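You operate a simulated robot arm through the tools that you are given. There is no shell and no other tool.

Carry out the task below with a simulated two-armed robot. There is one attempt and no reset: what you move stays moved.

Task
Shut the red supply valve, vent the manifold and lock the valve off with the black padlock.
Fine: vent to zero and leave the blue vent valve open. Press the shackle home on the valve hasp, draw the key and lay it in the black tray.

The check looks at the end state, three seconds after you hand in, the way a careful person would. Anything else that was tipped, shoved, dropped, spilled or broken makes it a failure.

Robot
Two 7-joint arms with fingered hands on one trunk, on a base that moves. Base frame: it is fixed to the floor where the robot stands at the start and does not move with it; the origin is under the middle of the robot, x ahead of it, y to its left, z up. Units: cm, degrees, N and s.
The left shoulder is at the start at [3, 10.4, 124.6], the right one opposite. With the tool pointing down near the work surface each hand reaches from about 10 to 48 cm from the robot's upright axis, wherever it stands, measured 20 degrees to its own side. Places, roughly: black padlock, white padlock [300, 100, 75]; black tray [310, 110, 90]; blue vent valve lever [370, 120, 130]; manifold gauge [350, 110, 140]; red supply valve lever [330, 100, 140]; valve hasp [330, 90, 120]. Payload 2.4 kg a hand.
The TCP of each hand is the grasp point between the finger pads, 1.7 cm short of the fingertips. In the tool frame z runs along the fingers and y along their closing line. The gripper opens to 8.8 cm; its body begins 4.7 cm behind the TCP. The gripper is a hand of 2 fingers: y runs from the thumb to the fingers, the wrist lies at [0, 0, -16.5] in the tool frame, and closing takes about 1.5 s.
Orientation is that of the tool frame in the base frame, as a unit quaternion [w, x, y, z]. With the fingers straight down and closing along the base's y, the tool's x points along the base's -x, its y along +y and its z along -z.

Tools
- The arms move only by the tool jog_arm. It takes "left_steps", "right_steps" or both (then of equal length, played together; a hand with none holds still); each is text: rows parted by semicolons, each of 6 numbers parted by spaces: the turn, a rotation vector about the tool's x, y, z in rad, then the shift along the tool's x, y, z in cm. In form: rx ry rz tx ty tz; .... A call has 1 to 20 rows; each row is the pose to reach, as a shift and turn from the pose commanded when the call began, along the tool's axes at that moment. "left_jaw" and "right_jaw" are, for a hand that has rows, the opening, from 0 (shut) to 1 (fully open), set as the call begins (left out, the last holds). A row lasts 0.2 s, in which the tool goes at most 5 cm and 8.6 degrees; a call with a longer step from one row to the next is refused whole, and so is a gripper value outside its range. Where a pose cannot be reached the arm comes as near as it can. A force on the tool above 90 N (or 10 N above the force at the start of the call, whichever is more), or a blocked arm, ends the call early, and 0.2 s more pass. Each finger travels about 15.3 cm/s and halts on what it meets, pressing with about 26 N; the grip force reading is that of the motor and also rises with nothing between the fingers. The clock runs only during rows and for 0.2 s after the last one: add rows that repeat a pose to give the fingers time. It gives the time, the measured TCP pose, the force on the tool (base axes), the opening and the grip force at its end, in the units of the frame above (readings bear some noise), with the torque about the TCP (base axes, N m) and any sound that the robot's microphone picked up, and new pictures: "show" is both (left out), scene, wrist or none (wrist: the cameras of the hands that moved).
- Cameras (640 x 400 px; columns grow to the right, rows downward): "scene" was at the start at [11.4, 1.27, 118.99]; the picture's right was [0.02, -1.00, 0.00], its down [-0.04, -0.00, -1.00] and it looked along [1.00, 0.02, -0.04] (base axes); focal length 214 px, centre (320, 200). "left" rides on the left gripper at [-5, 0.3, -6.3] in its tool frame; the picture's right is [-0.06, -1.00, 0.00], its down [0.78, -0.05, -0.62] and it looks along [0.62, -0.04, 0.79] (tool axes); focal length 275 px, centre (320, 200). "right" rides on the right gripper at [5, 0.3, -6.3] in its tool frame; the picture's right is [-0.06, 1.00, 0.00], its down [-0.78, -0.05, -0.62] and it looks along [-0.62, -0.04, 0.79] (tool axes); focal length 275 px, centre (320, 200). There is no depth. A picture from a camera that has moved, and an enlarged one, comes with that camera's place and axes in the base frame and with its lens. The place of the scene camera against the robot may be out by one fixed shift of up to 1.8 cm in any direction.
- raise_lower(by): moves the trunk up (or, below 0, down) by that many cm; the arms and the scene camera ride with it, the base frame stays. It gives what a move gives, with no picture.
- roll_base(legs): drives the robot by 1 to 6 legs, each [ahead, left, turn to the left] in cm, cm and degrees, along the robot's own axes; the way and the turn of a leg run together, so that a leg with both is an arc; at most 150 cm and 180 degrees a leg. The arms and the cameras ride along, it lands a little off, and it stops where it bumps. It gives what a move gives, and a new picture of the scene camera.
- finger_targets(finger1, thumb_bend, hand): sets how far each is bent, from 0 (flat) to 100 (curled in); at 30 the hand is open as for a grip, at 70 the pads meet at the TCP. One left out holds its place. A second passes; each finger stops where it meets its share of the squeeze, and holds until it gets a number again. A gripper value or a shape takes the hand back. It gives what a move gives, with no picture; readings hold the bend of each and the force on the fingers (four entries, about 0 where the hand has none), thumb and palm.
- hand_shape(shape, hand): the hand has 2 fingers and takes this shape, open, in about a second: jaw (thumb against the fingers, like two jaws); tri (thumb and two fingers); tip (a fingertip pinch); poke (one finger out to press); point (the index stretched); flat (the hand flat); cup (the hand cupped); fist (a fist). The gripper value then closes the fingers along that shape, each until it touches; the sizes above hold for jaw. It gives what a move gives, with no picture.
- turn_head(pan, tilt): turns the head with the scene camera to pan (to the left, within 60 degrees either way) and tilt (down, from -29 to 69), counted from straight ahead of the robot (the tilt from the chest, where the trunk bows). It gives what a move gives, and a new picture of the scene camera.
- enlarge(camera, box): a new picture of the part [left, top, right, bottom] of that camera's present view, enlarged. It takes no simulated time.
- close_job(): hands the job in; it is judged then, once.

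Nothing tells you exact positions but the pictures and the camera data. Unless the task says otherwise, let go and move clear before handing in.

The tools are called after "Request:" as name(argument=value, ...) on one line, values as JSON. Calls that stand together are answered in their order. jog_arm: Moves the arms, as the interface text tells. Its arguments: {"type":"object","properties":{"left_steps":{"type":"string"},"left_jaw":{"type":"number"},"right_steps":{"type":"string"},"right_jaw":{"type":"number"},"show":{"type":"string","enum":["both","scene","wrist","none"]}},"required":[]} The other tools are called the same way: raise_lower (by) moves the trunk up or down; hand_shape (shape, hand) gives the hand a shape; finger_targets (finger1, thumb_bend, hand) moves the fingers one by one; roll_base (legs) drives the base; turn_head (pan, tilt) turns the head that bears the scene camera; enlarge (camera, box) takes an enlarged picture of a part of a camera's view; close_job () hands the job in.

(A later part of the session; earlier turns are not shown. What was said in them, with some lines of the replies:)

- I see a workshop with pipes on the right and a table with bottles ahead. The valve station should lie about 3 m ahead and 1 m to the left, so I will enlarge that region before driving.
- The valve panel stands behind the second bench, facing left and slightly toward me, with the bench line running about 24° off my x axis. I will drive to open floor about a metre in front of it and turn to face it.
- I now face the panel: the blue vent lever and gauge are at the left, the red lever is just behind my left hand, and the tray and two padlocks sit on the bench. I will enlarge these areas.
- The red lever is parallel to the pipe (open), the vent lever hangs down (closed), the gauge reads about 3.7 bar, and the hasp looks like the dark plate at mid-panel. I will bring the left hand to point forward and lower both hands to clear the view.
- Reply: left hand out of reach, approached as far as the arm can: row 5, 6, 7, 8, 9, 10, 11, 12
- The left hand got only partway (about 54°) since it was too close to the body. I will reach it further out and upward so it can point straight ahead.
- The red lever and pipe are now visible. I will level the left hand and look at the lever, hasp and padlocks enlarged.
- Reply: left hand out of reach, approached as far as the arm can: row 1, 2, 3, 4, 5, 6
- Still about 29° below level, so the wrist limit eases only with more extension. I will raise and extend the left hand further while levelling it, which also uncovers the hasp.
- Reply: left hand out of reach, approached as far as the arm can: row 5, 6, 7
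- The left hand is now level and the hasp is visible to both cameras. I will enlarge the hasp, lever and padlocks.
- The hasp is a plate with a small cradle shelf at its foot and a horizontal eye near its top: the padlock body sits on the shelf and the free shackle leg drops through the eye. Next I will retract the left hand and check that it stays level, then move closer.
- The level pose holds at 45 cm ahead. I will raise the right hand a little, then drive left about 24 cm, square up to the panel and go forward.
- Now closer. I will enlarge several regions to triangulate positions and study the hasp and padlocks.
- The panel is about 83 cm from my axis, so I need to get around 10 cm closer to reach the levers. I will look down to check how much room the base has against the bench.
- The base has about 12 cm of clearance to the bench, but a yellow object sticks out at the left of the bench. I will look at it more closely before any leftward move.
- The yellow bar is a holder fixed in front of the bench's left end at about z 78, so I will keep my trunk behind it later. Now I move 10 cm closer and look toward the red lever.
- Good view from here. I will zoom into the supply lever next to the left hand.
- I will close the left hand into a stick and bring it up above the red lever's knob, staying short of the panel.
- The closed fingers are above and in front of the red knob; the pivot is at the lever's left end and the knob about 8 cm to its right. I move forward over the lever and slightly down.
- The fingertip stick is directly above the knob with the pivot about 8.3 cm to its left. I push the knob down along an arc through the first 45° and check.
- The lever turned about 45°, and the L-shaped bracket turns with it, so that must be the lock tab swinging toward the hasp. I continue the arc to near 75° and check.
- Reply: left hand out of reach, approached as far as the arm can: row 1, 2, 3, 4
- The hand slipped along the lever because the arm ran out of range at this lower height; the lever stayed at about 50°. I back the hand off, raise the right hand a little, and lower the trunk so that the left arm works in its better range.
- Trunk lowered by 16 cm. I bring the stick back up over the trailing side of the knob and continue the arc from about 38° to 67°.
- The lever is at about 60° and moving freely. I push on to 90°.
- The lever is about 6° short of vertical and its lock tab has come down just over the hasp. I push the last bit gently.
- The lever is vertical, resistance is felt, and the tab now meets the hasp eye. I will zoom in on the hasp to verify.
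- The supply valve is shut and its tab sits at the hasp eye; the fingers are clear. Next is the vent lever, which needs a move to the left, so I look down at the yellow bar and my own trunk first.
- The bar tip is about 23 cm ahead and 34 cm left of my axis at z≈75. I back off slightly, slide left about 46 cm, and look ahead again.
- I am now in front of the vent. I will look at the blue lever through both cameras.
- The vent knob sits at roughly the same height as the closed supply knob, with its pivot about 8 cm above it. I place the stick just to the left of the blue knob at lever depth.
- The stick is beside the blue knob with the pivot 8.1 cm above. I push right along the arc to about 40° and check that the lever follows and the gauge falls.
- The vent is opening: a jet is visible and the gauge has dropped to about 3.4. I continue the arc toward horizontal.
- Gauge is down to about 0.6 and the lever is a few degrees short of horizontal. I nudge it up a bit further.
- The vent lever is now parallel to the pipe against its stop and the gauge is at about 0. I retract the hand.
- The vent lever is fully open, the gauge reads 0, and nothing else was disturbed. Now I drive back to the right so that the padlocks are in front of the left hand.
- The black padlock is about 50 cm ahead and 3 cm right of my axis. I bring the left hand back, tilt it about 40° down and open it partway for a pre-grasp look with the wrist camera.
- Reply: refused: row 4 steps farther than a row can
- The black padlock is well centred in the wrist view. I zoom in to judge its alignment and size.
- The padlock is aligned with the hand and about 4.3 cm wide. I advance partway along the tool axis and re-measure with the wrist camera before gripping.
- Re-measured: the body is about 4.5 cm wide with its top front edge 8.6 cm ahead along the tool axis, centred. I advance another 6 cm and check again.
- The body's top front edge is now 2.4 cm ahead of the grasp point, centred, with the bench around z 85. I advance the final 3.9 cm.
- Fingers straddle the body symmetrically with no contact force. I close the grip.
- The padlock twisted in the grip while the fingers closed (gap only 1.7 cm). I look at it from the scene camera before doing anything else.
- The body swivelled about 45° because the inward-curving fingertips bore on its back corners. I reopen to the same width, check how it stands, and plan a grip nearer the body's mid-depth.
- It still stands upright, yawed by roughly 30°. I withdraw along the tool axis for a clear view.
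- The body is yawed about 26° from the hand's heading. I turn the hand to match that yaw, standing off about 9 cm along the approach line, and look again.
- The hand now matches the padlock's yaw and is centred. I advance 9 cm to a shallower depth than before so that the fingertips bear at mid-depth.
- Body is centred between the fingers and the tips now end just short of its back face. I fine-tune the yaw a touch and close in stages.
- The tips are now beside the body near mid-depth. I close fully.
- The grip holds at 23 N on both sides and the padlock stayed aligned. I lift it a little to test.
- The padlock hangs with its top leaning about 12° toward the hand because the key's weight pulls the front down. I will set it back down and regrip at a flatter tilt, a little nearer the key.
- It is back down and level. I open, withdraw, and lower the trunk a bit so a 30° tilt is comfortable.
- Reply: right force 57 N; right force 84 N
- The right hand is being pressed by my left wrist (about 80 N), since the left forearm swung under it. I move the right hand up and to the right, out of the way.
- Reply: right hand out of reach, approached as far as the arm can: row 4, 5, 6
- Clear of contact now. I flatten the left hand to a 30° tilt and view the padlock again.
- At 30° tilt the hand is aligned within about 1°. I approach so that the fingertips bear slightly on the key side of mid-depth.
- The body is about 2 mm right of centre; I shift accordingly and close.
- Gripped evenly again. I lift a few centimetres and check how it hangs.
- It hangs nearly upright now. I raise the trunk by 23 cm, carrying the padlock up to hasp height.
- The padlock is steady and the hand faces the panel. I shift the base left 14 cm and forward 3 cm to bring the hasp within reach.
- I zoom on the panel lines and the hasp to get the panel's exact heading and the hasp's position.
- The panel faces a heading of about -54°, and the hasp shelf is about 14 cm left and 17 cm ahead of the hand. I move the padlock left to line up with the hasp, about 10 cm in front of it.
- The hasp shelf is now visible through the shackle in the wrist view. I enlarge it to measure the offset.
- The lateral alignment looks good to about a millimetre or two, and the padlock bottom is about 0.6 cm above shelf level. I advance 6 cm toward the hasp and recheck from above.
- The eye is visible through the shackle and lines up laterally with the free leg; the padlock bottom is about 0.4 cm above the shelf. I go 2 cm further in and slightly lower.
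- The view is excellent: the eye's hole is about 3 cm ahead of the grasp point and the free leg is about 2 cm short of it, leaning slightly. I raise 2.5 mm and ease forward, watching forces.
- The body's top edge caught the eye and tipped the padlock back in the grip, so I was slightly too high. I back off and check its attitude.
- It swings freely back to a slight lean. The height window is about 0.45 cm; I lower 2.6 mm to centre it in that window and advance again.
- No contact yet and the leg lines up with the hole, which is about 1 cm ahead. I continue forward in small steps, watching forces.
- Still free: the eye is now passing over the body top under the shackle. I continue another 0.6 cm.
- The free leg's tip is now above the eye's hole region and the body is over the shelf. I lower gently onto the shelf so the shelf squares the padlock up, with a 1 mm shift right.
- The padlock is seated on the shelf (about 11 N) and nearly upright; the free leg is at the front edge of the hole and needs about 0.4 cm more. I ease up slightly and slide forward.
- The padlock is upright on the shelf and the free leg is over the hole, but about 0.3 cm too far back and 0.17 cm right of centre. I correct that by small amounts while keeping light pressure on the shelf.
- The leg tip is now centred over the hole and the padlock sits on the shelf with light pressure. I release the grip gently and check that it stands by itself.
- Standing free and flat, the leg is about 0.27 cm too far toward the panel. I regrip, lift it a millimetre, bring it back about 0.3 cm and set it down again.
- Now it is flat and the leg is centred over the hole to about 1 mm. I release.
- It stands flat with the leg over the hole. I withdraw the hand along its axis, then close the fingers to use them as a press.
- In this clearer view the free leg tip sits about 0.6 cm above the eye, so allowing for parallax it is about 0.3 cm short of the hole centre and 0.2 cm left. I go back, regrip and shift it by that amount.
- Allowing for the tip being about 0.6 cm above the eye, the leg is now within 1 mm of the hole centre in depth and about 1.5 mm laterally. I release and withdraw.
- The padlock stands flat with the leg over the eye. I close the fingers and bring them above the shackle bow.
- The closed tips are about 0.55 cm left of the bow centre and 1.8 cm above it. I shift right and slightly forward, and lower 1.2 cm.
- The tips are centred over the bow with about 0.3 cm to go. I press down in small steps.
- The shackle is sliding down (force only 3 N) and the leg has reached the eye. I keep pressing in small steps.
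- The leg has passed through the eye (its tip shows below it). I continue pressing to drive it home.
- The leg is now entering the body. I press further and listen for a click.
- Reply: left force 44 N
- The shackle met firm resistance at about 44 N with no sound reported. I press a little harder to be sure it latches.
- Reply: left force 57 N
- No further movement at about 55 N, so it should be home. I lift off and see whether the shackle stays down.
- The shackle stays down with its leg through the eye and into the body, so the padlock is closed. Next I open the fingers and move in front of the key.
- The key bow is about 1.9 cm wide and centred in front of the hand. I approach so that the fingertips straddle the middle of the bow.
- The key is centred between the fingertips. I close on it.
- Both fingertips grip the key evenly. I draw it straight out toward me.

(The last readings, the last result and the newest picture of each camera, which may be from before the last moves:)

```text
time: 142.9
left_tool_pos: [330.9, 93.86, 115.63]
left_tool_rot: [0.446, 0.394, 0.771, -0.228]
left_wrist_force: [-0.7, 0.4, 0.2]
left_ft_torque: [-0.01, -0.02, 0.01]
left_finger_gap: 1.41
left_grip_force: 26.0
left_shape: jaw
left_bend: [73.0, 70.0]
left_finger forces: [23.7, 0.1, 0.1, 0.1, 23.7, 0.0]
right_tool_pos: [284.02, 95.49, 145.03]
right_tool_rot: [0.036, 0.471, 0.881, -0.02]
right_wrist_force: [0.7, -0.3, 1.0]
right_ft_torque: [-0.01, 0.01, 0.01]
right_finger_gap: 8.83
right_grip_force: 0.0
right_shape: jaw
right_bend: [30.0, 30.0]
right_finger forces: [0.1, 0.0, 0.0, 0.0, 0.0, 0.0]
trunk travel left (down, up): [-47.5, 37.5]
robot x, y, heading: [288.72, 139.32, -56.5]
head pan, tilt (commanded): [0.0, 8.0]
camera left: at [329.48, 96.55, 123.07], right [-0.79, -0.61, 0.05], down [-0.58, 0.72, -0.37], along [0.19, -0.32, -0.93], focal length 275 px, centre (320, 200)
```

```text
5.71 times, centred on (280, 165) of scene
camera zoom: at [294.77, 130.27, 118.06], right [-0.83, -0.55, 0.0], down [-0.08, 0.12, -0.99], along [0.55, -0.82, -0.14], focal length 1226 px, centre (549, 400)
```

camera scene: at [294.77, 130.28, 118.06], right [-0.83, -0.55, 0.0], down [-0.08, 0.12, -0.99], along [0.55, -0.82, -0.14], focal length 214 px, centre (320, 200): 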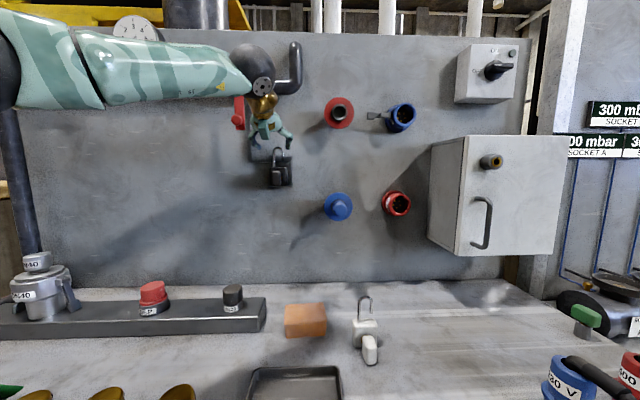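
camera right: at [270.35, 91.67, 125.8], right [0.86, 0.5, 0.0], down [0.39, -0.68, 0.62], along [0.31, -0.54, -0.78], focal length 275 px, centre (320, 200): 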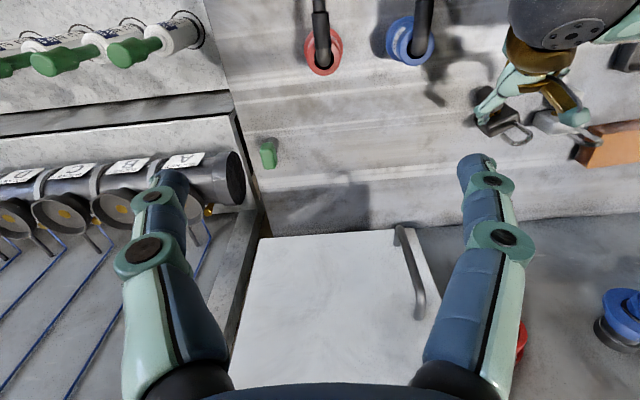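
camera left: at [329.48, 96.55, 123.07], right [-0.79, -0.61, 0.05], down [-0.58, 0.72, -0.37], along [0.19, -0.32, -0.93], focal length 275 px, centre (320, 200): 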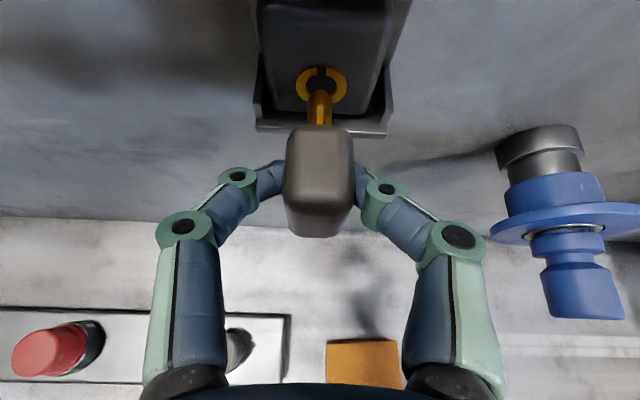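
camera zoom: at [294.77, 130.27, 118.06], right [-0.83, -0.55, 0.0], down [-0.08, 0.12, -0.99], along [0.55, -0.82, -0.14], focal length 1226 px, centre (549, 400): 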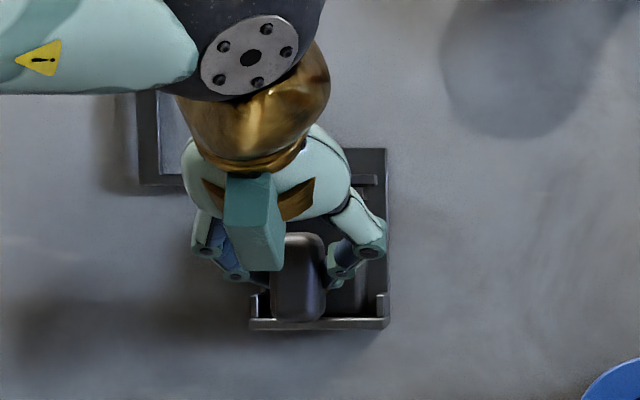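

The key's brass blade is sliding out and the padlock stays in place. I continue pulling straight out.

Request:
jog_arm(left_steps="0 0 0 0.4 0 -0.7; 0 0 0 0.8 0 -1.39; 0 0 0 1.2 0 -2.08; 0 0 0 1.6 0 -2.77; 0 0 0 2.2 0 -3.8; 0 0 0 2.8 0 -4.85; 0 0 0 2.8 0 -4.85", show="wrist")

Request:
enlarge(camera="scene", box=[230, 120, 330, 200])

```text
time: 144.5
left_tool_pos: [327.64, 98.49, 115.56]
left_tool_rot: [0.446, 0.393, 0.771, -0.227]
left_wrist_force: [0.7, -0.7, -0.1]
left_ft_torque: [0.01, 0.03, -0.01]
left_finger_gap: 1.4
left_grip_force: 25.3
left_shape: jaw
left_bend: [73.0, 70.0]
left_finger forces: [23.7, 0.0, 0.0, 0.0, 23.7, 0.1]
right_tool_pos: [284.1, 95.5, 145.04]
right_tool_rot: [0.036, 0.47, 0.882, -0.02]
right_wrist_force: [0.2, 0.0, -0.3]
right_ft_torque: [0.0, -0.03, -0.01]
right_finger_gap: 8.81
right_grip_force: 0.0
right_shape: jaw
right_bend: [30.0, 30.0]
right_finger forces: [0.1, 0.0, 0.0, 0.0, 0.1, 0.1]
trunk travel left (down, up): [-47.5, 37.5]
robot x, y, heading: [288.28, 139.24, -56.6]
head pan, tilt (commanded): [0.0, 8.0]
camera left: at [326.2, 101.05, 123.03], right [-0.79, -0.61, 0.05], down [-0.58, 0.72, -0.37], along [0.19, -0.32, -0.93], focal length 275 px, centre (320, 200)
```

left: 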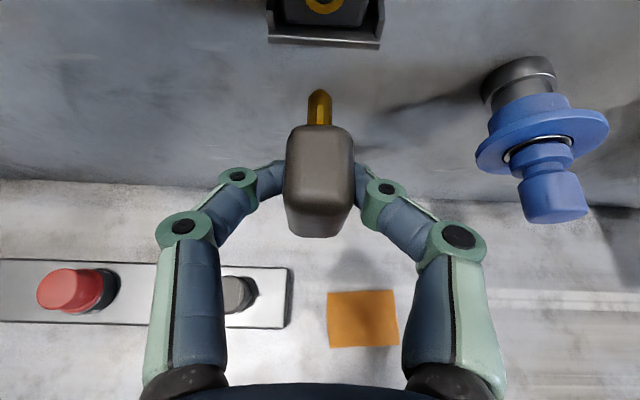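

```text
5.00 times, centred on (280, 160) of scene
camera zoom: at [294.77, 130.27, 118.06], right [-0.83, -0.55, 0.0], down [-0.08, 0.12, -0.99], along [0.55, -0.82, -0.14], focal length 1072 px, centre (520, 400)
```

zoom: 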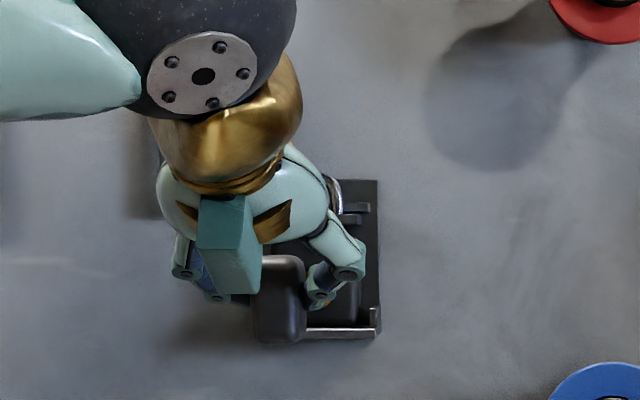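

The key is out and the padlock stays locked on the hasp. The tray is close to my body, so I back the base off about 13 cm and lower the trunk to lay the key at a comfortable reach.

Request:
roll_base(legs=[[-13, 0, 0]])

Request:
turn_head(pan=5, tilt=25)

```text
time: 145.8
left_tool_pos: [320.43, 109.3, 115.61]
left_tool_rot: [0.445, 0.395, 0.771, -0.228]
left_wrist_force: [-0.5, 0.3, -0.8]
left_ft_torque: [0.02, 0.0, -0.01]
left_finger_gap: 1.42
left_grip_force: 26.4
left_shape: jaw
left_bend: [73.0, 70.0]
left_finger forces: [23.7, 0.0, 0.0, 0.0, 23.8, 0.1]
right_tool_pos: [276.81, 106.39, 145.31]
right_tool_rot: [0.037, 0.471, 0.881, -0.02]
right_wrist_force: [-0.2, 0.4, 0.4]
right_ft_torque: [0.01, -0.02, 0.0]
right_finger_gap: 8.78
right_grip_force: 0.1
right_shape: jaw
right_bend: [30.0, 30.0]
right_finger forces: [0.1, 0.0, 0.0, 0.0, 0.1, 0.0]
trunk travel left (down, up): [-47.5, 37.5]
robot x, y, heading: [281.11, 150.15, -56.5]
head pan, tilt (commanded): [0.0, 8.0]
camera scene: at [287.5, 141.2, 118.07], right [-0.83, -0.55, 0.0], down [-0.08, 0.12, -0.99], along [0.55, -0.82, -0.14], focal length 214 px, centre (320, 200)
```

scene: 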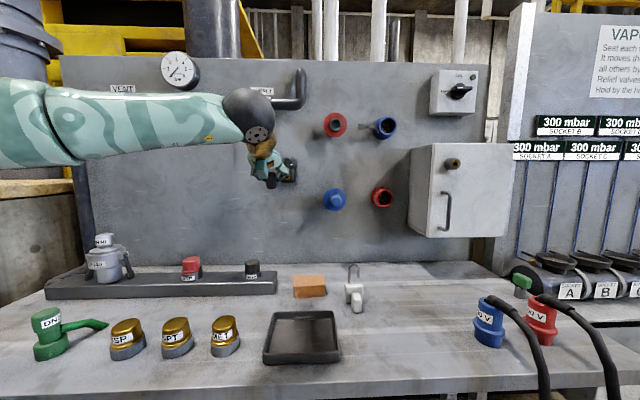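

```text
time: 146.6
left_tool_pos: [320.34, 109.25, 115.5]
left_tool_rot: [0.445, 0.394, 0.771, -0.228]
left_wrist_force: [0.1, 0.0, 0.4]
left_ft_torque: [0.03, -0.01, -0.01]
left_finger_gap: 1.4
left_grip_force: 25.7
left_shape: jaw
left_bend: [73.0, 70.0]
left_finger forces: [23.7, 0.0, 0.0, 0.1, 23.7, 0.1]
right_tool_pos: [276.82, 106.35, 145.18]
right_tool_rot: [0.036, 0.472, 0.881, -0.021]
right_wrist_force: [-0.4, -0.3, 0.3]
right_ft_torque: [-0.01, 0.02, 0.01]
right_finger_gap: 8.78
right_grip_force: 0.0
right_shape: jaw
right_bend: [30.0, 30.0]
right_finger forces: [0.1, 0.0, 0.0, 0.1, 0.0, 0.1]
trunk travel left (down, up): [-47.5, 37.5]
robot x, y, heading: [281.7, 150.06, -56.3]
head pan, tilt (commanded): [5.0, 25.0]
camera scene: at [288.18, 141.63, 115.3], right [-0.78, -0.62, 0.0], down [-0.26, 0.33, -0.91], along [0.57, -0.71, -0.42], focal length 214 px, centre (320, 200)
```

scene: 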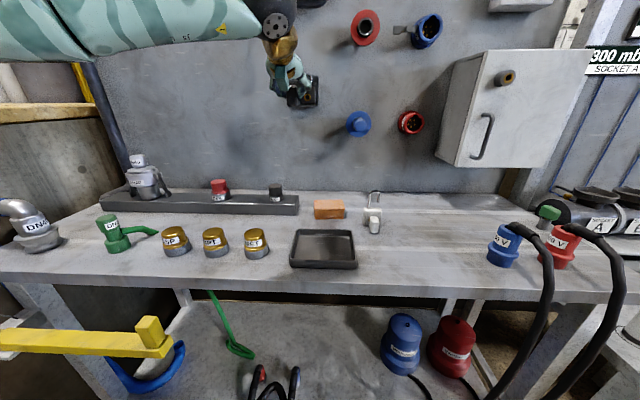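

The tray is centred about 8 cm behind and 6 cm right of the key. I move the key over the tray at this height and then lower the trunk.

Request:
jog_arm(left_steps="0 0 0 1.4 -1.95 -2.4; 0 0 0 2.8 -3.9 -4.8; 0 0 0 4.15 -5.85 -7.19; 0 0 0 4.15 -5.85 -7.19", show="wrist")

Request:
raise_lower(by=-20)

Request:
enlarge(camera="left", box=[0, 0, 640, 400])

Request:
enlarge(camera="scene", box=[220, 100, 420, 240])

```text
time: 147.6
left_tool_pos: [310.83, 112.61, 115.46]
left_tool_rot: [0.446, 0.393, 0.771, -0.227]
left_wrist_force: [-0.8, 0.2, 0.7]
left_ft_torque: [0.02, 0.05, -0.02]
left_finger_gap: 1.41
left_grip_force: 26.1
left_shape: jaw
left_bend: [73.0, 70.0]
left_finger forces: [23.5, 0.1, 0.0, 0.0, 23.5, 0.0]
right_tool_pos: [276.94, 106.42, 144.99]
right_tool_rot: [0.037, 0.472, 0.881, -0.021]
right_wrist_force: [0.7, 0.4, 0.3]
right_ft_torque: [-0.01, -0.05, 0.0]
right_finger_gap: 8.8
right_grip_force: 0.1
right_shape: jaw
right_bend: [30.0, 30.0]
right_finger forces: [0.0, 0.0, 0.1, 0.0, 0.1, 0.0]
trunk travel left (down, up): [-47.5, 37.5]
robot x, y, heading: [281.43, 150.2, -56.5]
head pan, tilt (commanded): [5.0, 25.0]
camera left: at [309.35, 115.17, 123.05], right [-0.79, -0.61, 0.05], down [-0.58, 0.72, -0.37], along [0.19, -0.32, -0.93], focal length 275 px, centre (320, 200)
```

left: 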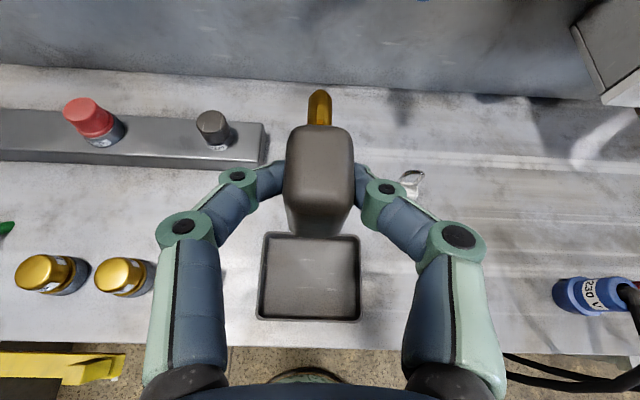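

```text
time: 149.7
left_tool_pos: [310.87, 112.55, 95.52]
left_tool_rot: [0.446, 0.393, 0.771, -0.227]
left_wrist_force: [0.4, 1.3, -0.1]
left_ft_torque: [-0.03, 0.01, -0.01]
left_finger_gap: 1.4
left_grip_force: 26.1
left_shape: jaw
left_bend: [73.0, 70.0]
left_finger forces: [23.5, 0.0, 0.0, 0.0, 23.5, 0.1]
right_tool_pos: [278.34, 103.96, 123.07]
right_tool_rot: [0.008, 0.472, 0.882, -0.006]
right_wrist_force: [-0.1, -0.4, -0.2]
right_ft_torque: [0.0, 0.0, -0.04]
right_finger_gap: 8.79
right_grip_force: 0.1
right_shape: jaw
right_bend: [30.0, 30.0]
right_finger forces: [0.0, 0.0, 0.1, 0.0, 0.0, 0.0]
trunk travel left (down, up): [-27.5, 57.5]
robot x, y, heading: [281.16, 150.22, -56.4]
head pan, tilt (commanded): [5.0, 25.0]
```

```text
1.00 times, centred on (320, 200) of left (not enlarged: the box is as wide or as high as the picture)
camera zoom: at [309.39, 115.2, 103.05], right [-0.79, -0.61, 0.05], down [-0.58, 0.72, -0.37], along [0.19, -0.32, -0.93], focal length 275 px, centre (320, 200)
```

zoom: 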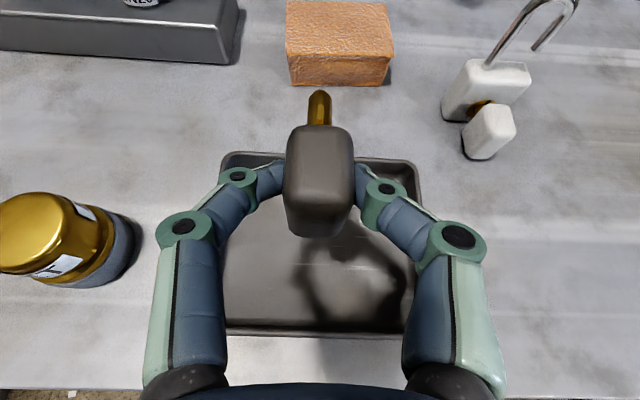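

```text
2.86 times, centred on (320, 170) of scene
camera zoom: at [288.49, 141.17, 95.2], right [-0.78, -0.63, 0.0], down [-0.26, 0.33, -0.91], along [0.57, -0.71, -0.42], focal length 613 px, centre (320, 286)
```

zoom: 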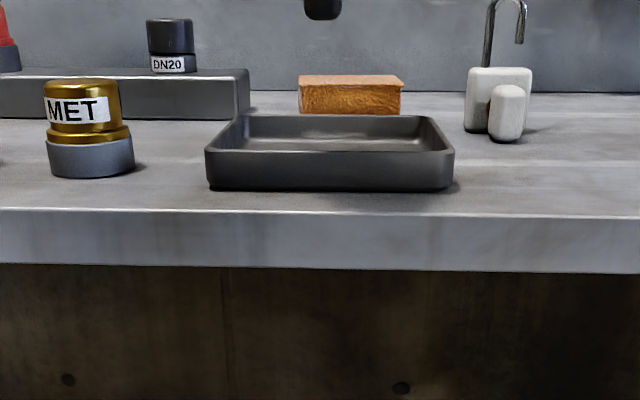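

The tray is well centred below the key. I shift back 1 cm and lower the trunk another 7 cm.

Request:
jog_arm(left_steps="0 0 0 0.25 0 -0.43; 0 0 0 0.5 0 -0.87; 0 0 0 0.5 0 -0.87", show="none")

Request:
raise_lower(by=-6.8)

Request:
enlarge(camera="left", box=[160, 50, 480, 250])

Request:
enlarge(camera="scene", box=[220, 60, 420, 200])

```text
time: 150.5
left_tool_pos: [310.15, 113.45, 95.5]
left_tool_rot: [0.446, 0.393, 0.771, -0.228]
left_wrist_force: [0.9, 0.3, -0.5]
left_ft_torque: [-0.01, -0.01, -0.01]
left_finger_gap: 1.43
left_grip_force: 25.5
left_shape: jaw
left_bend: [73.0, 70.0]
left_finger forces: [23.4, 0.1, 0.0, 0.0, 23.5, 0.0]
right_tool_pos: [278.51, 104.11, 123.09]
right_tool_rot: [0.009, 0.472, 0.881, -0.005]
right_wrist_force: [0.5, 0.2, 0.5]
right_ft_torque: [-0.01, 0.01, 0.0]
right_finger_gap: 8.82
right_grip_force: 0.0
right_shape: jaw
right_bend: [30.0, 30.0]
right_finger forces: [0.0, 0.0, 0.0, 0.0, 0.0, 0.0]
trunk travel left (down, up): [-27.5, 57.5]
robot x, y, heading: [281.43, 150.37, -56.4]
head pan, tilt (commanded): [5.0, 25.0]
```

```text
time: 151.6
left_tool_pos: [310.1, 113.31, 88.79]
left_tool_rot: [0.445, 0.394, 0.771, -0.228]
left_wrist_force: [0.0, 0.6, -0.4]
left_ft_torque: [-0.01, -0.03, 0.0]
left_finger_gap: 1.4
left_grip_force: 26.1
left_shape: jaw
left_bend: [73.0, 70.0]
left_finger forces: [23.5, 0.1, 0.1, 0.1, 23.4, 0.1]
right_tool_pos: [279.59, 102.37, 114.54]
right_tool_rot: [-0.01, 0.472, 0.882, 0.006]
right_wrist_force: [0.1, -0.2, 0.1]
right_ft_torque: [0.03, -0.02, -0.04]
right_finger_gap: 8.81
right_grip_force: 0.1
right_shape: jaw
right_bend: [30.0, 30.0]
right_finger forces: [0.1, 0.1, 0.0, 0.1, 0.0, 0.1]
trunk travel left (down, up): [-20.7, 64.3]
robot x, y, heading: [281.19, 150.3, -56.2]
head pan, tilt (commanded): [5.0, 25.0]
```

```text
2.00 times, centred on (320, 150) of left
camera zoom: at [308.8, 116.01, 96.25], right [-0.79, -0.61, 0.05], down [-0.58, 0.72, -0.37], along [0.19, -0.32, -0.93], focal length 551 px, centre (320, 300)
```

zoom: 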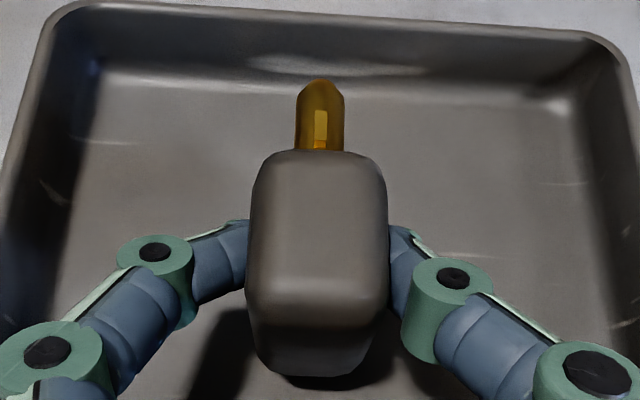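

```text
2.86 times, centred on (320, 130) of scene
camera zoom: at [288.65, 140.93, 88.42], right [-0.78, -0.63, 0.0], down [-0.26, 0.33, -0.91], along [0.57, -0.71, -0.42], focal length 613 px, centre (320, 400)
```

zoom: 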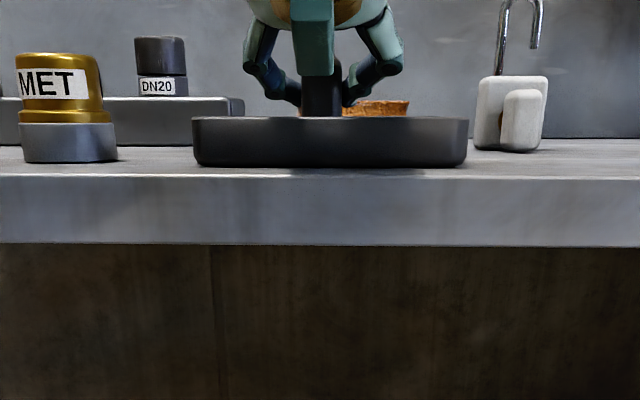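

The key is inside the tray just above its floor. I lower gently until contact.

Request:
jog_arm(left_steps="0 0 0 0.22 0 0.12; 0 0 0 0.43 0 0.25; 0 0 0 0.65 0 0.37; 0 0 0 0.65 0 0.37", show="wrist")

```text
time: 152.6
left_tool_pos: [310.22, 113.36, 87.96]
left_tool_rot: [0.446, 0.393, 0.771, -0.227]
left_wrist_force: [0.0, -0.3, 0.6]
left_ft_torque: [0.0, -0.03, 0.02]
left_finger_gap: 1.4
left_grip_force: 25.8
left_shape: jaw
left_bend: [73.0, 70.0]
left_finger forces: [23.5, 0.0, 0.0, 0.0, 23.5, 0.0]
right_tool_pos: [279.58, 102.26, 114.69]
right_tool_rot: [-0.011, 0.472, 0.882, 0.006]
right_wrist_force: [-0.1, -0.4, -0.4]
right_ft_torque: [0.0, -0.01, -0.01]
right_finger_gap: 8.81
right_grip_force: 0.0
right_shape: jaw
right_bend: [30.0, 30.0]
right_finger forces: [0.0, 0.0, 0.0, 0.0, 0.0, 0.1]
trunk travel left (down, up): [-20.7, 64.3]
robot x, y, heading: [281.41, 149.96, -56.3]
head pan, tilt (commanded): [5.0, 25.0]
camera left: at [308.83, 116.0, 95.49], right [-0.79, -0.61, 0.05], down [-0.58, 0.72, -0.37], along [0.19, -0.32, -0.93], focal length 275 px, centre (320, 200)
```

left: 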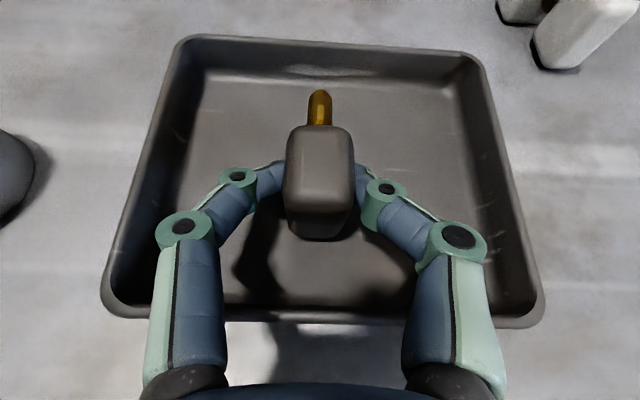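

Request:
jog_arm(left_steps="0 0 0 0.17 0 0.1; 0 0 0 0.35 0 0.2; 0 0 0 0.52 0 0.3; 0 0 0 0.52 0 0.3", show="wrist")

```text
time: 153.6
left_tool_pos: [310.16, 113.45, 87.52]
left_tool_rot: [0.447, 0.393, 0.77, -0.23]
left_wrist_force: [1.9, -3.1, 22.5]
left_ft_torque: [-0.19, -0.19, 0.01]
left_finger_gap: 1.44
left_grip_force: 26.0
left_shape: jaw
left_bend: [73.0, 70.0]
left_finger forces: [25.4, 0.1, 0.1, 0.0, 25.6, 0.0]
right_tool_pos: [279.5, 102.5, 114.71]
right_tool_rot: [-0.01, 0.471, 0.882, 0.006]
right_wrist_force: [-0.3, -0.8, -0.7]
right_ft_torque: [0.0, -0.02, -0.02]
right_finger_gap: 8.8
right_grip_force: 0.1
right_shape: jaw
right_bend: [30.0, 30.0]
right_finger forces: [0.0, 0.0, 0.0, 0.1, 0.0, 0.0]
trunk travel left (down, up): [-20.7, 64.3]
robot x, y, heading: [281.21, 149.68, -56.2]
head pan, tilt (commanded): [5.0, 25.0]
camera left: at [308.77, 116.07, 95.06], right [-0.79, -0.61, 0.06], down [-0.58, 0.72, -0.38], along [0.19, -0.33, -0.92], focal length 275 px, centre (320, 200)
```

left: 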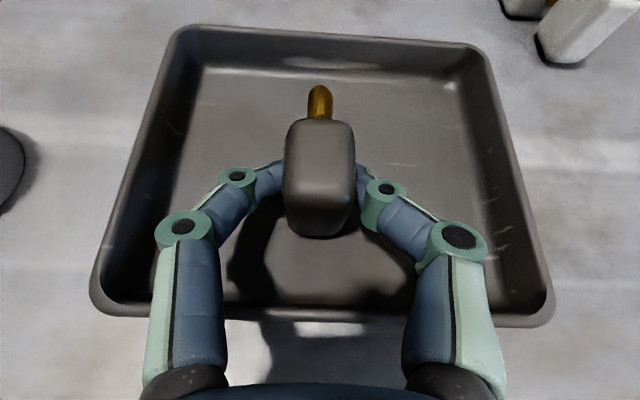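

The key touches the tray floor (22 N). I ease up slightly and open the fingers.

Request:
jog_arm(left_steps="0 0 0 -0.15 0 -0.09; 0 0 0 -0.2 0 -0.12; 0 0 0 -0.2 0 -0.12", show="none")

Request:
jog_arm(left_steps="0 0 0 0 0 0; 0 0 0 0 0 0; 0 0 0 0 0 0; 0 0 0 0 0 0; 0 0 0 0 0 0", left_jaw=0.5, show="wrist")

```text
time: 154.4
left_tool_pos: [310.04, 113.62, 87.62]
left_tool_rot: [0.447, 0.393, 0.771, -0.228]
left_wrist_force: [3.4, -3.9, 18.3]
left_ft_torque: [-0.16, -0.1, -0.01]
left_finger_gap: 1.45
left_grip_force: 25.9
left_shape: jaw
left_bend: [73.0, 70.0]
left_finger forces: [25.3, 0.1, 0.1, 0.0, 25.2, 0.0]
right_tool_pos: [279.68, 102.41, 114.64]
right_tool_rot: [-0.01, 0.472, 0.882, 0.005]
right_wrist_force: [0.3, -0.2, 0.8]
right_ft_torque: [-0.01, 0.0, -0.01]
right_finger_gap: 8.81
right_grip_force: 0.0
right_shape: jaw
right_bend: [30.0, 30.0]
right_finger forces: [0.0, 0.1, 0.0, 0.0, 0.0, 0.0]
trunk travel left (down, up): [-20.7, 64.3]
robot x, y, heading: [281.23, 150.01, -56.3]
head pan, tilt (commanded): [5.0, 25.0]
```

```text
time: 155.6
left_tool_pos: [310.08, 113.44, 87.44]
left_tool_rot: [0.446, 0.394, 0.771, -0.227]
left_wrist_force: [0.0, 0.5, -0.1]
left_ft_torque: [-0.01, 0.01, -0.02]
left_finger_gap: 4.36
left_grip_force: 0.0
left_shape: jaw
left_bend: [73.0, 70.0]
left_finger forces: [0.1, 0.1, 0.0, 0.1, 0.0, 0.0]
right_tool_pos: [279.58, 102.3, 114.6]
right_tool_rot: [-0.011, 0.472, 0.881, 0.006]
right_wrist_force: [0.3, 0.2, -0.1]
right_ft_torque: [0.0, -0.03, 0.01]
right_finger_gap: 8.79
right_grip_force: 0.0
right_shape: jaw
right_bend: [30.0, 30.0]
right_finger forces: [0.0, 0.0, 0.1, 0.0, 0.0, 0.1]
trunk travel left (down, up): [-20.7, 64.3]
robot x, y, heading: [281.57, 150.18, -56.1]
head pan, tilt (commanded): [5.0, 25.0]
camera left: at [308.78, 116.03, 95.08], right [-0.79, -0.61, 0.05], down [-0.58, 0.72, -0.37], along [0.19, -0.32, -0.93], focal length 275 px, centre (320, 200)
```

left: 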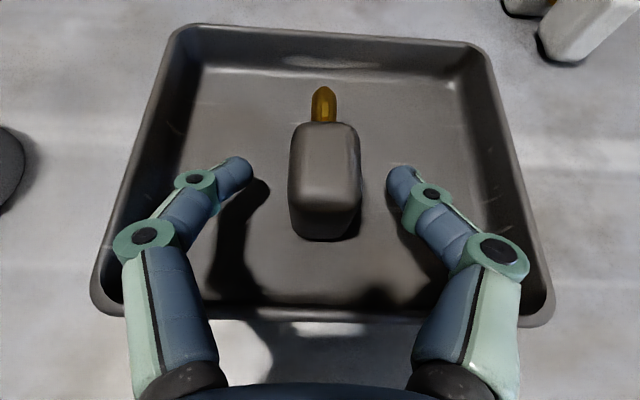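

The key stands in the tray on its own. I lift the hand straight up and away.

Request:
jog_arm(left_steps="0 0 0 -1.3 0 -0.75; 0 0 0 -3 0 -1.75; 0 0 0 -5.5 0 -3.2; 0 0 0 -8.5 0 -5; 0 0 0 -12 0 -7; 0 0 0 -12 0 -7", show="both")

Request:
enlarge(camera="left", box=[200, 120, 440, 270])

```text
time: 157.0
left_tool_pos: [310.22, 113.41, 101.6]
left_tool_rot: [0.445, 0.394, 0.771, -0.228]
left_wrist_force: [0.1, -1.6, -0.5]
left_ft_torque: [-0.01, 0.01, 0.03]
left_finger_gap: 4.34
left_grip_force: 0.1
left_shape: jaw
left_bend: [73.0, 70.0]
left_finger forces: [0.0, 0.0, 0.0, 0.1, 0.0, 0.0]
right_tool_pos: [279.55, 102.35, 114.61]
right_tool_rot: [-0.012, 0.472, 0.882, 0.006]
right_wrist_force: [0.1, 0.0, -0.6]
right_ft_torque: [0.01, -0.01, -0.03]
right_finger_gap: 8.8
right_grip_force: 0.1
right_shape: jaw
right_bend: [30.0, 30.0]
right_finger forces: [0.1, 0.0, 0.0, 0.1, 0.0, 0.0]
trunk travel left (down, up): [-20.7, 64.3]
robot x, y, heading: [281.56, 150.16, -56.3]
head pan, tilt (commanded): [5.0, 25.0]
camera scene: at [288.65, 140.92, 88.42], right [-0.78, -0.63, 0.0], down [-0.26, 0.33, -0.91], along [0.57, -0.71, -0.42], focal length 214 px, centre (320, 200)
camera left: at [308.75, 116.08, 109.09], right [-0.79, -0.61, 0.05], down [-0.58, 0.72, -0.37], along [0.19, -0.32, -0.93], focal length 275 px, centre (320, 200)
```

scene: 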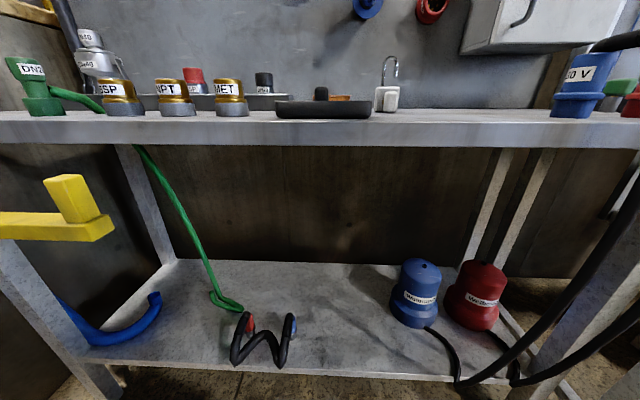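
left: 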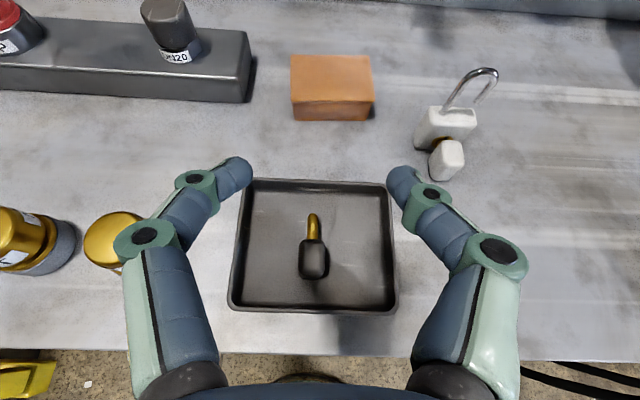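

```text
2.67 times, centred on (320, 195) of left
camera zoom: at [308.75, 116.08, 109.09], right [-0.79, -0.61, 0.05], down [-0.58, 0.72, -0.37], along [0.19, -0.32, -0.93], focal length 734 px, centre (320, 213)
```

zoom: 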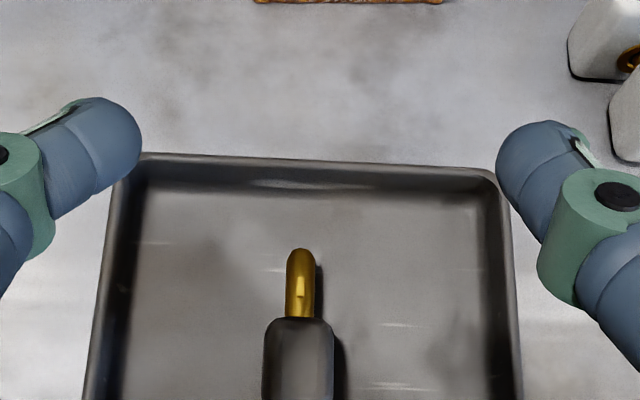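

The key lies in the tray. I raise the trunk and look over the valves, gauge and padlock for a final check.

Request:
raise_lower(by=26.8)

Request:
turn_head(pan=8, tilt=3)

```text
time: 159.7
left_tool_pos: [310.22, 113.48, 128.24]
left_tool_rot: [0.446, 0.394, 0.771, -0.228]
left_wrist_force: [-0.5, -0.1, 0.2]
left_ft_torque: [0.03, 0.0, -0.05]
left_finger_gap: 4.35
left_grip_force: 0.1
left_shape: jaw
left_bend: [73.0, 70.0]
left_finger forces: [0.0, 0.1, 0.0, 0.1, 0.0, 0.0]
right_tool_pos: [277.06, 105.93, 144.85]
right_tool_rot: [0.034, 0.471, 0.881, -0.02]
right_wrist_force: [-0.7, 0.4, -0.3]
right_ft_torque: [-0.01, 0.0, 0.01]
right_finger_gap: 8.79
right_grip_force: 0.1
right_shape: jaw
right_bend: [30.0, 30.0]
right_finger forces: [0.1, 0.0, 0.0, 0.1, 0.1, 0.1]
trunk travel left (down, up): [-47.5, 37.5]
robot x, y, heading: [281.69, 149.91, -56.2]
head pan, tilt (commanded): [5.0, 25.0]
```

```text
time: 160.6
left_tool_pos: [310.11, 113.49, 128.29]
left_tool_rot: [0.445, 0.394, 0.771, -0.228]
left_wrist_force: [-0.3, 0.0, -0.3]
left_ft_torque: [-0.01, -0.01, 0.04]
left_finger_gap: 4.34
left_grip_force: 0.1
left_shape: jaw
left_bend: [73.0, 70.0]
left_finger forces: [0.0, 0.1, 0.1, 0.0, 0.0, 0.0]
right_tool_pos: [277.06, 106.03, 144.93]
right_tool_rot: [0.035, 0.471, 0.881, -0.02]
right_wrist_force: [-0.5, -0.2, 0.5]
right_ft_torque: [-0.01, 0.02, 0.01]
right_finger_gap: 8.8
right_grip_force: 0.1
right_shape: jaw
right_bend: [30.0, 30.0]
right_finger forces: [0.0, 0.1, 0.0, 0.0, 0.0, 0.1]
trunk travel left (down, up): [-47.5, 37.5]
robot x, y, heading: [281.27, 150.03, -56.3]
head pan, tilt (commanded): [8.0, 3.0]
camera scene: at [288.49, 142.01, 118.85], right [-0.75, -0.67, 0.0], down [-0.04, 0.04, -1.0], along [0.66, -0.75, -0.05], focal length 214 px, centre (320, 200)
```

scene: 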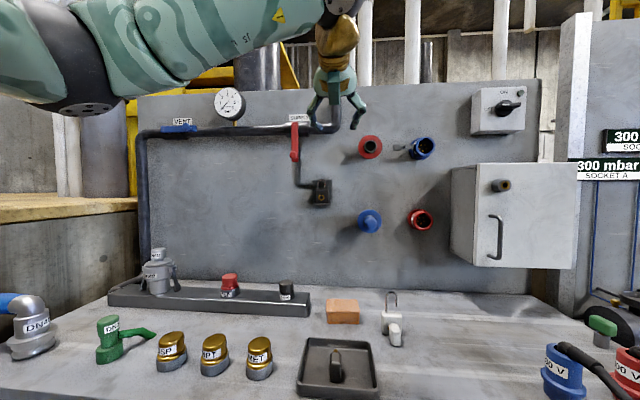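

Request:
enlarge(camera="scene", box=[290, 165, 350, 215])

Request:
enlarge(camera="scene", box=[150, 75, 350, 215])

Request:
enlarge(camera="scene", box=[280, 280, 440, 400])

```text
8.00 times, centred on (320, 190) of scene
camera zoom: at [288.49, 142.01, 118.85], right [-0.75, -0.67, 0.0], down [-0.04, 0.04, -1.0], along [0.66, -0.75, -0.05], focal length 1716 px, centre (320, 280)
```

zoom: 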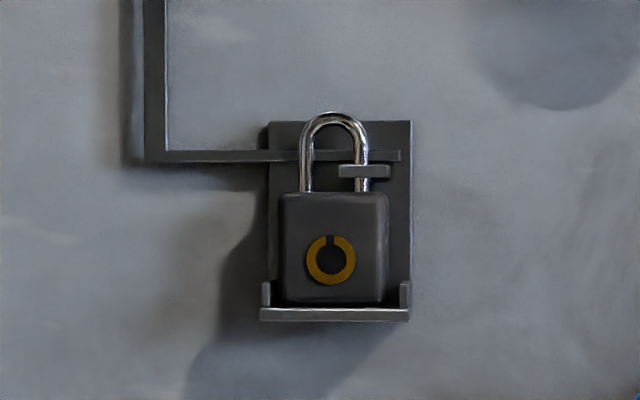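

```text
2.86 times, centred on (250, 145) of scene
camera zoom: at [288.49, 142.01, 118.85], right [-0.75, -0.67, 0.0], down [-0.04, 0.04, -1.0], along [0.66, -0.75, -0.05], focal length 613 px, centre (520, 357)
```

zoom: 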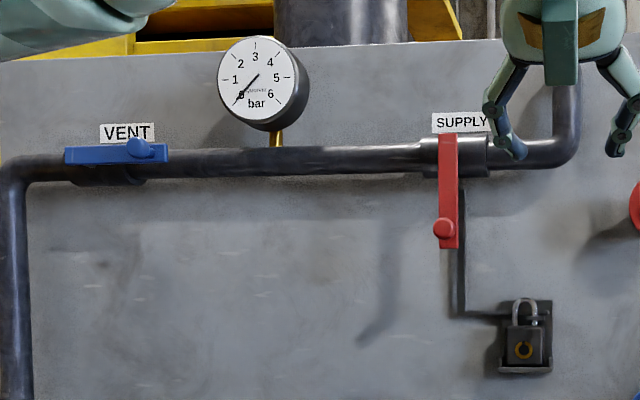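

```text
3.33 times, centred on (360, 340) of scene
camera zoom: at [288.49, 142.01, 118.85], right [-0.75, -0.67, 0.0], down [-0.04, 0.04, -1.0], along [0.66, -0.75, -0.05], focal length 715 px, centre (187, -267)
```

zoom: 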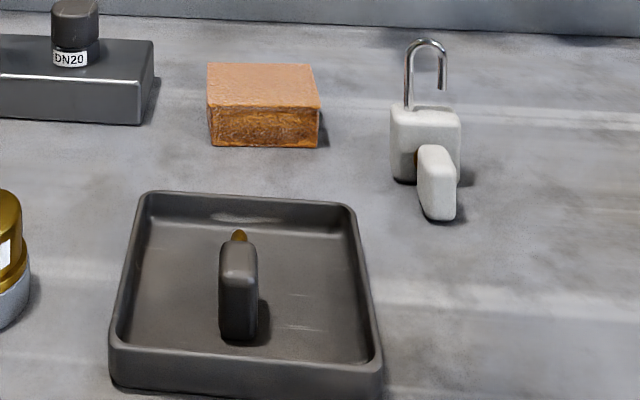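

Everything matches the goal: red lever shut, vent open with the gauge at zero, black padlock closed through the hasp eye with an empty keyway, and the key in the black tray, with both hands clear. I hand in.

Request:
close_job()

```text
The job is handed in.
```

I've handed the job in. My last pictures show every step of the lockout done:

- **Supply valve:** the red lever is turned fully down (shut), and its lock tab rests at the hasp eye.
- **Vent:** the blue lever is left open, in line with the pipe, and the gauge reads 0.
- **Padlock:** the black padlock sits on the hasp shelf with its shackle pressed down through the eye. It stopped moving at about 55 N and stayed down when I let go. I heard no click, but the key then came out freely.
- **Key:** it is in the black tray, standing upright on its handle.

I saw nothing else moved or tipped. At one point my left wrist pressed against my right hand until I moved it away. Twice the padlock twisted or tipped while I was gripping or placing it, and I corrected it each time.
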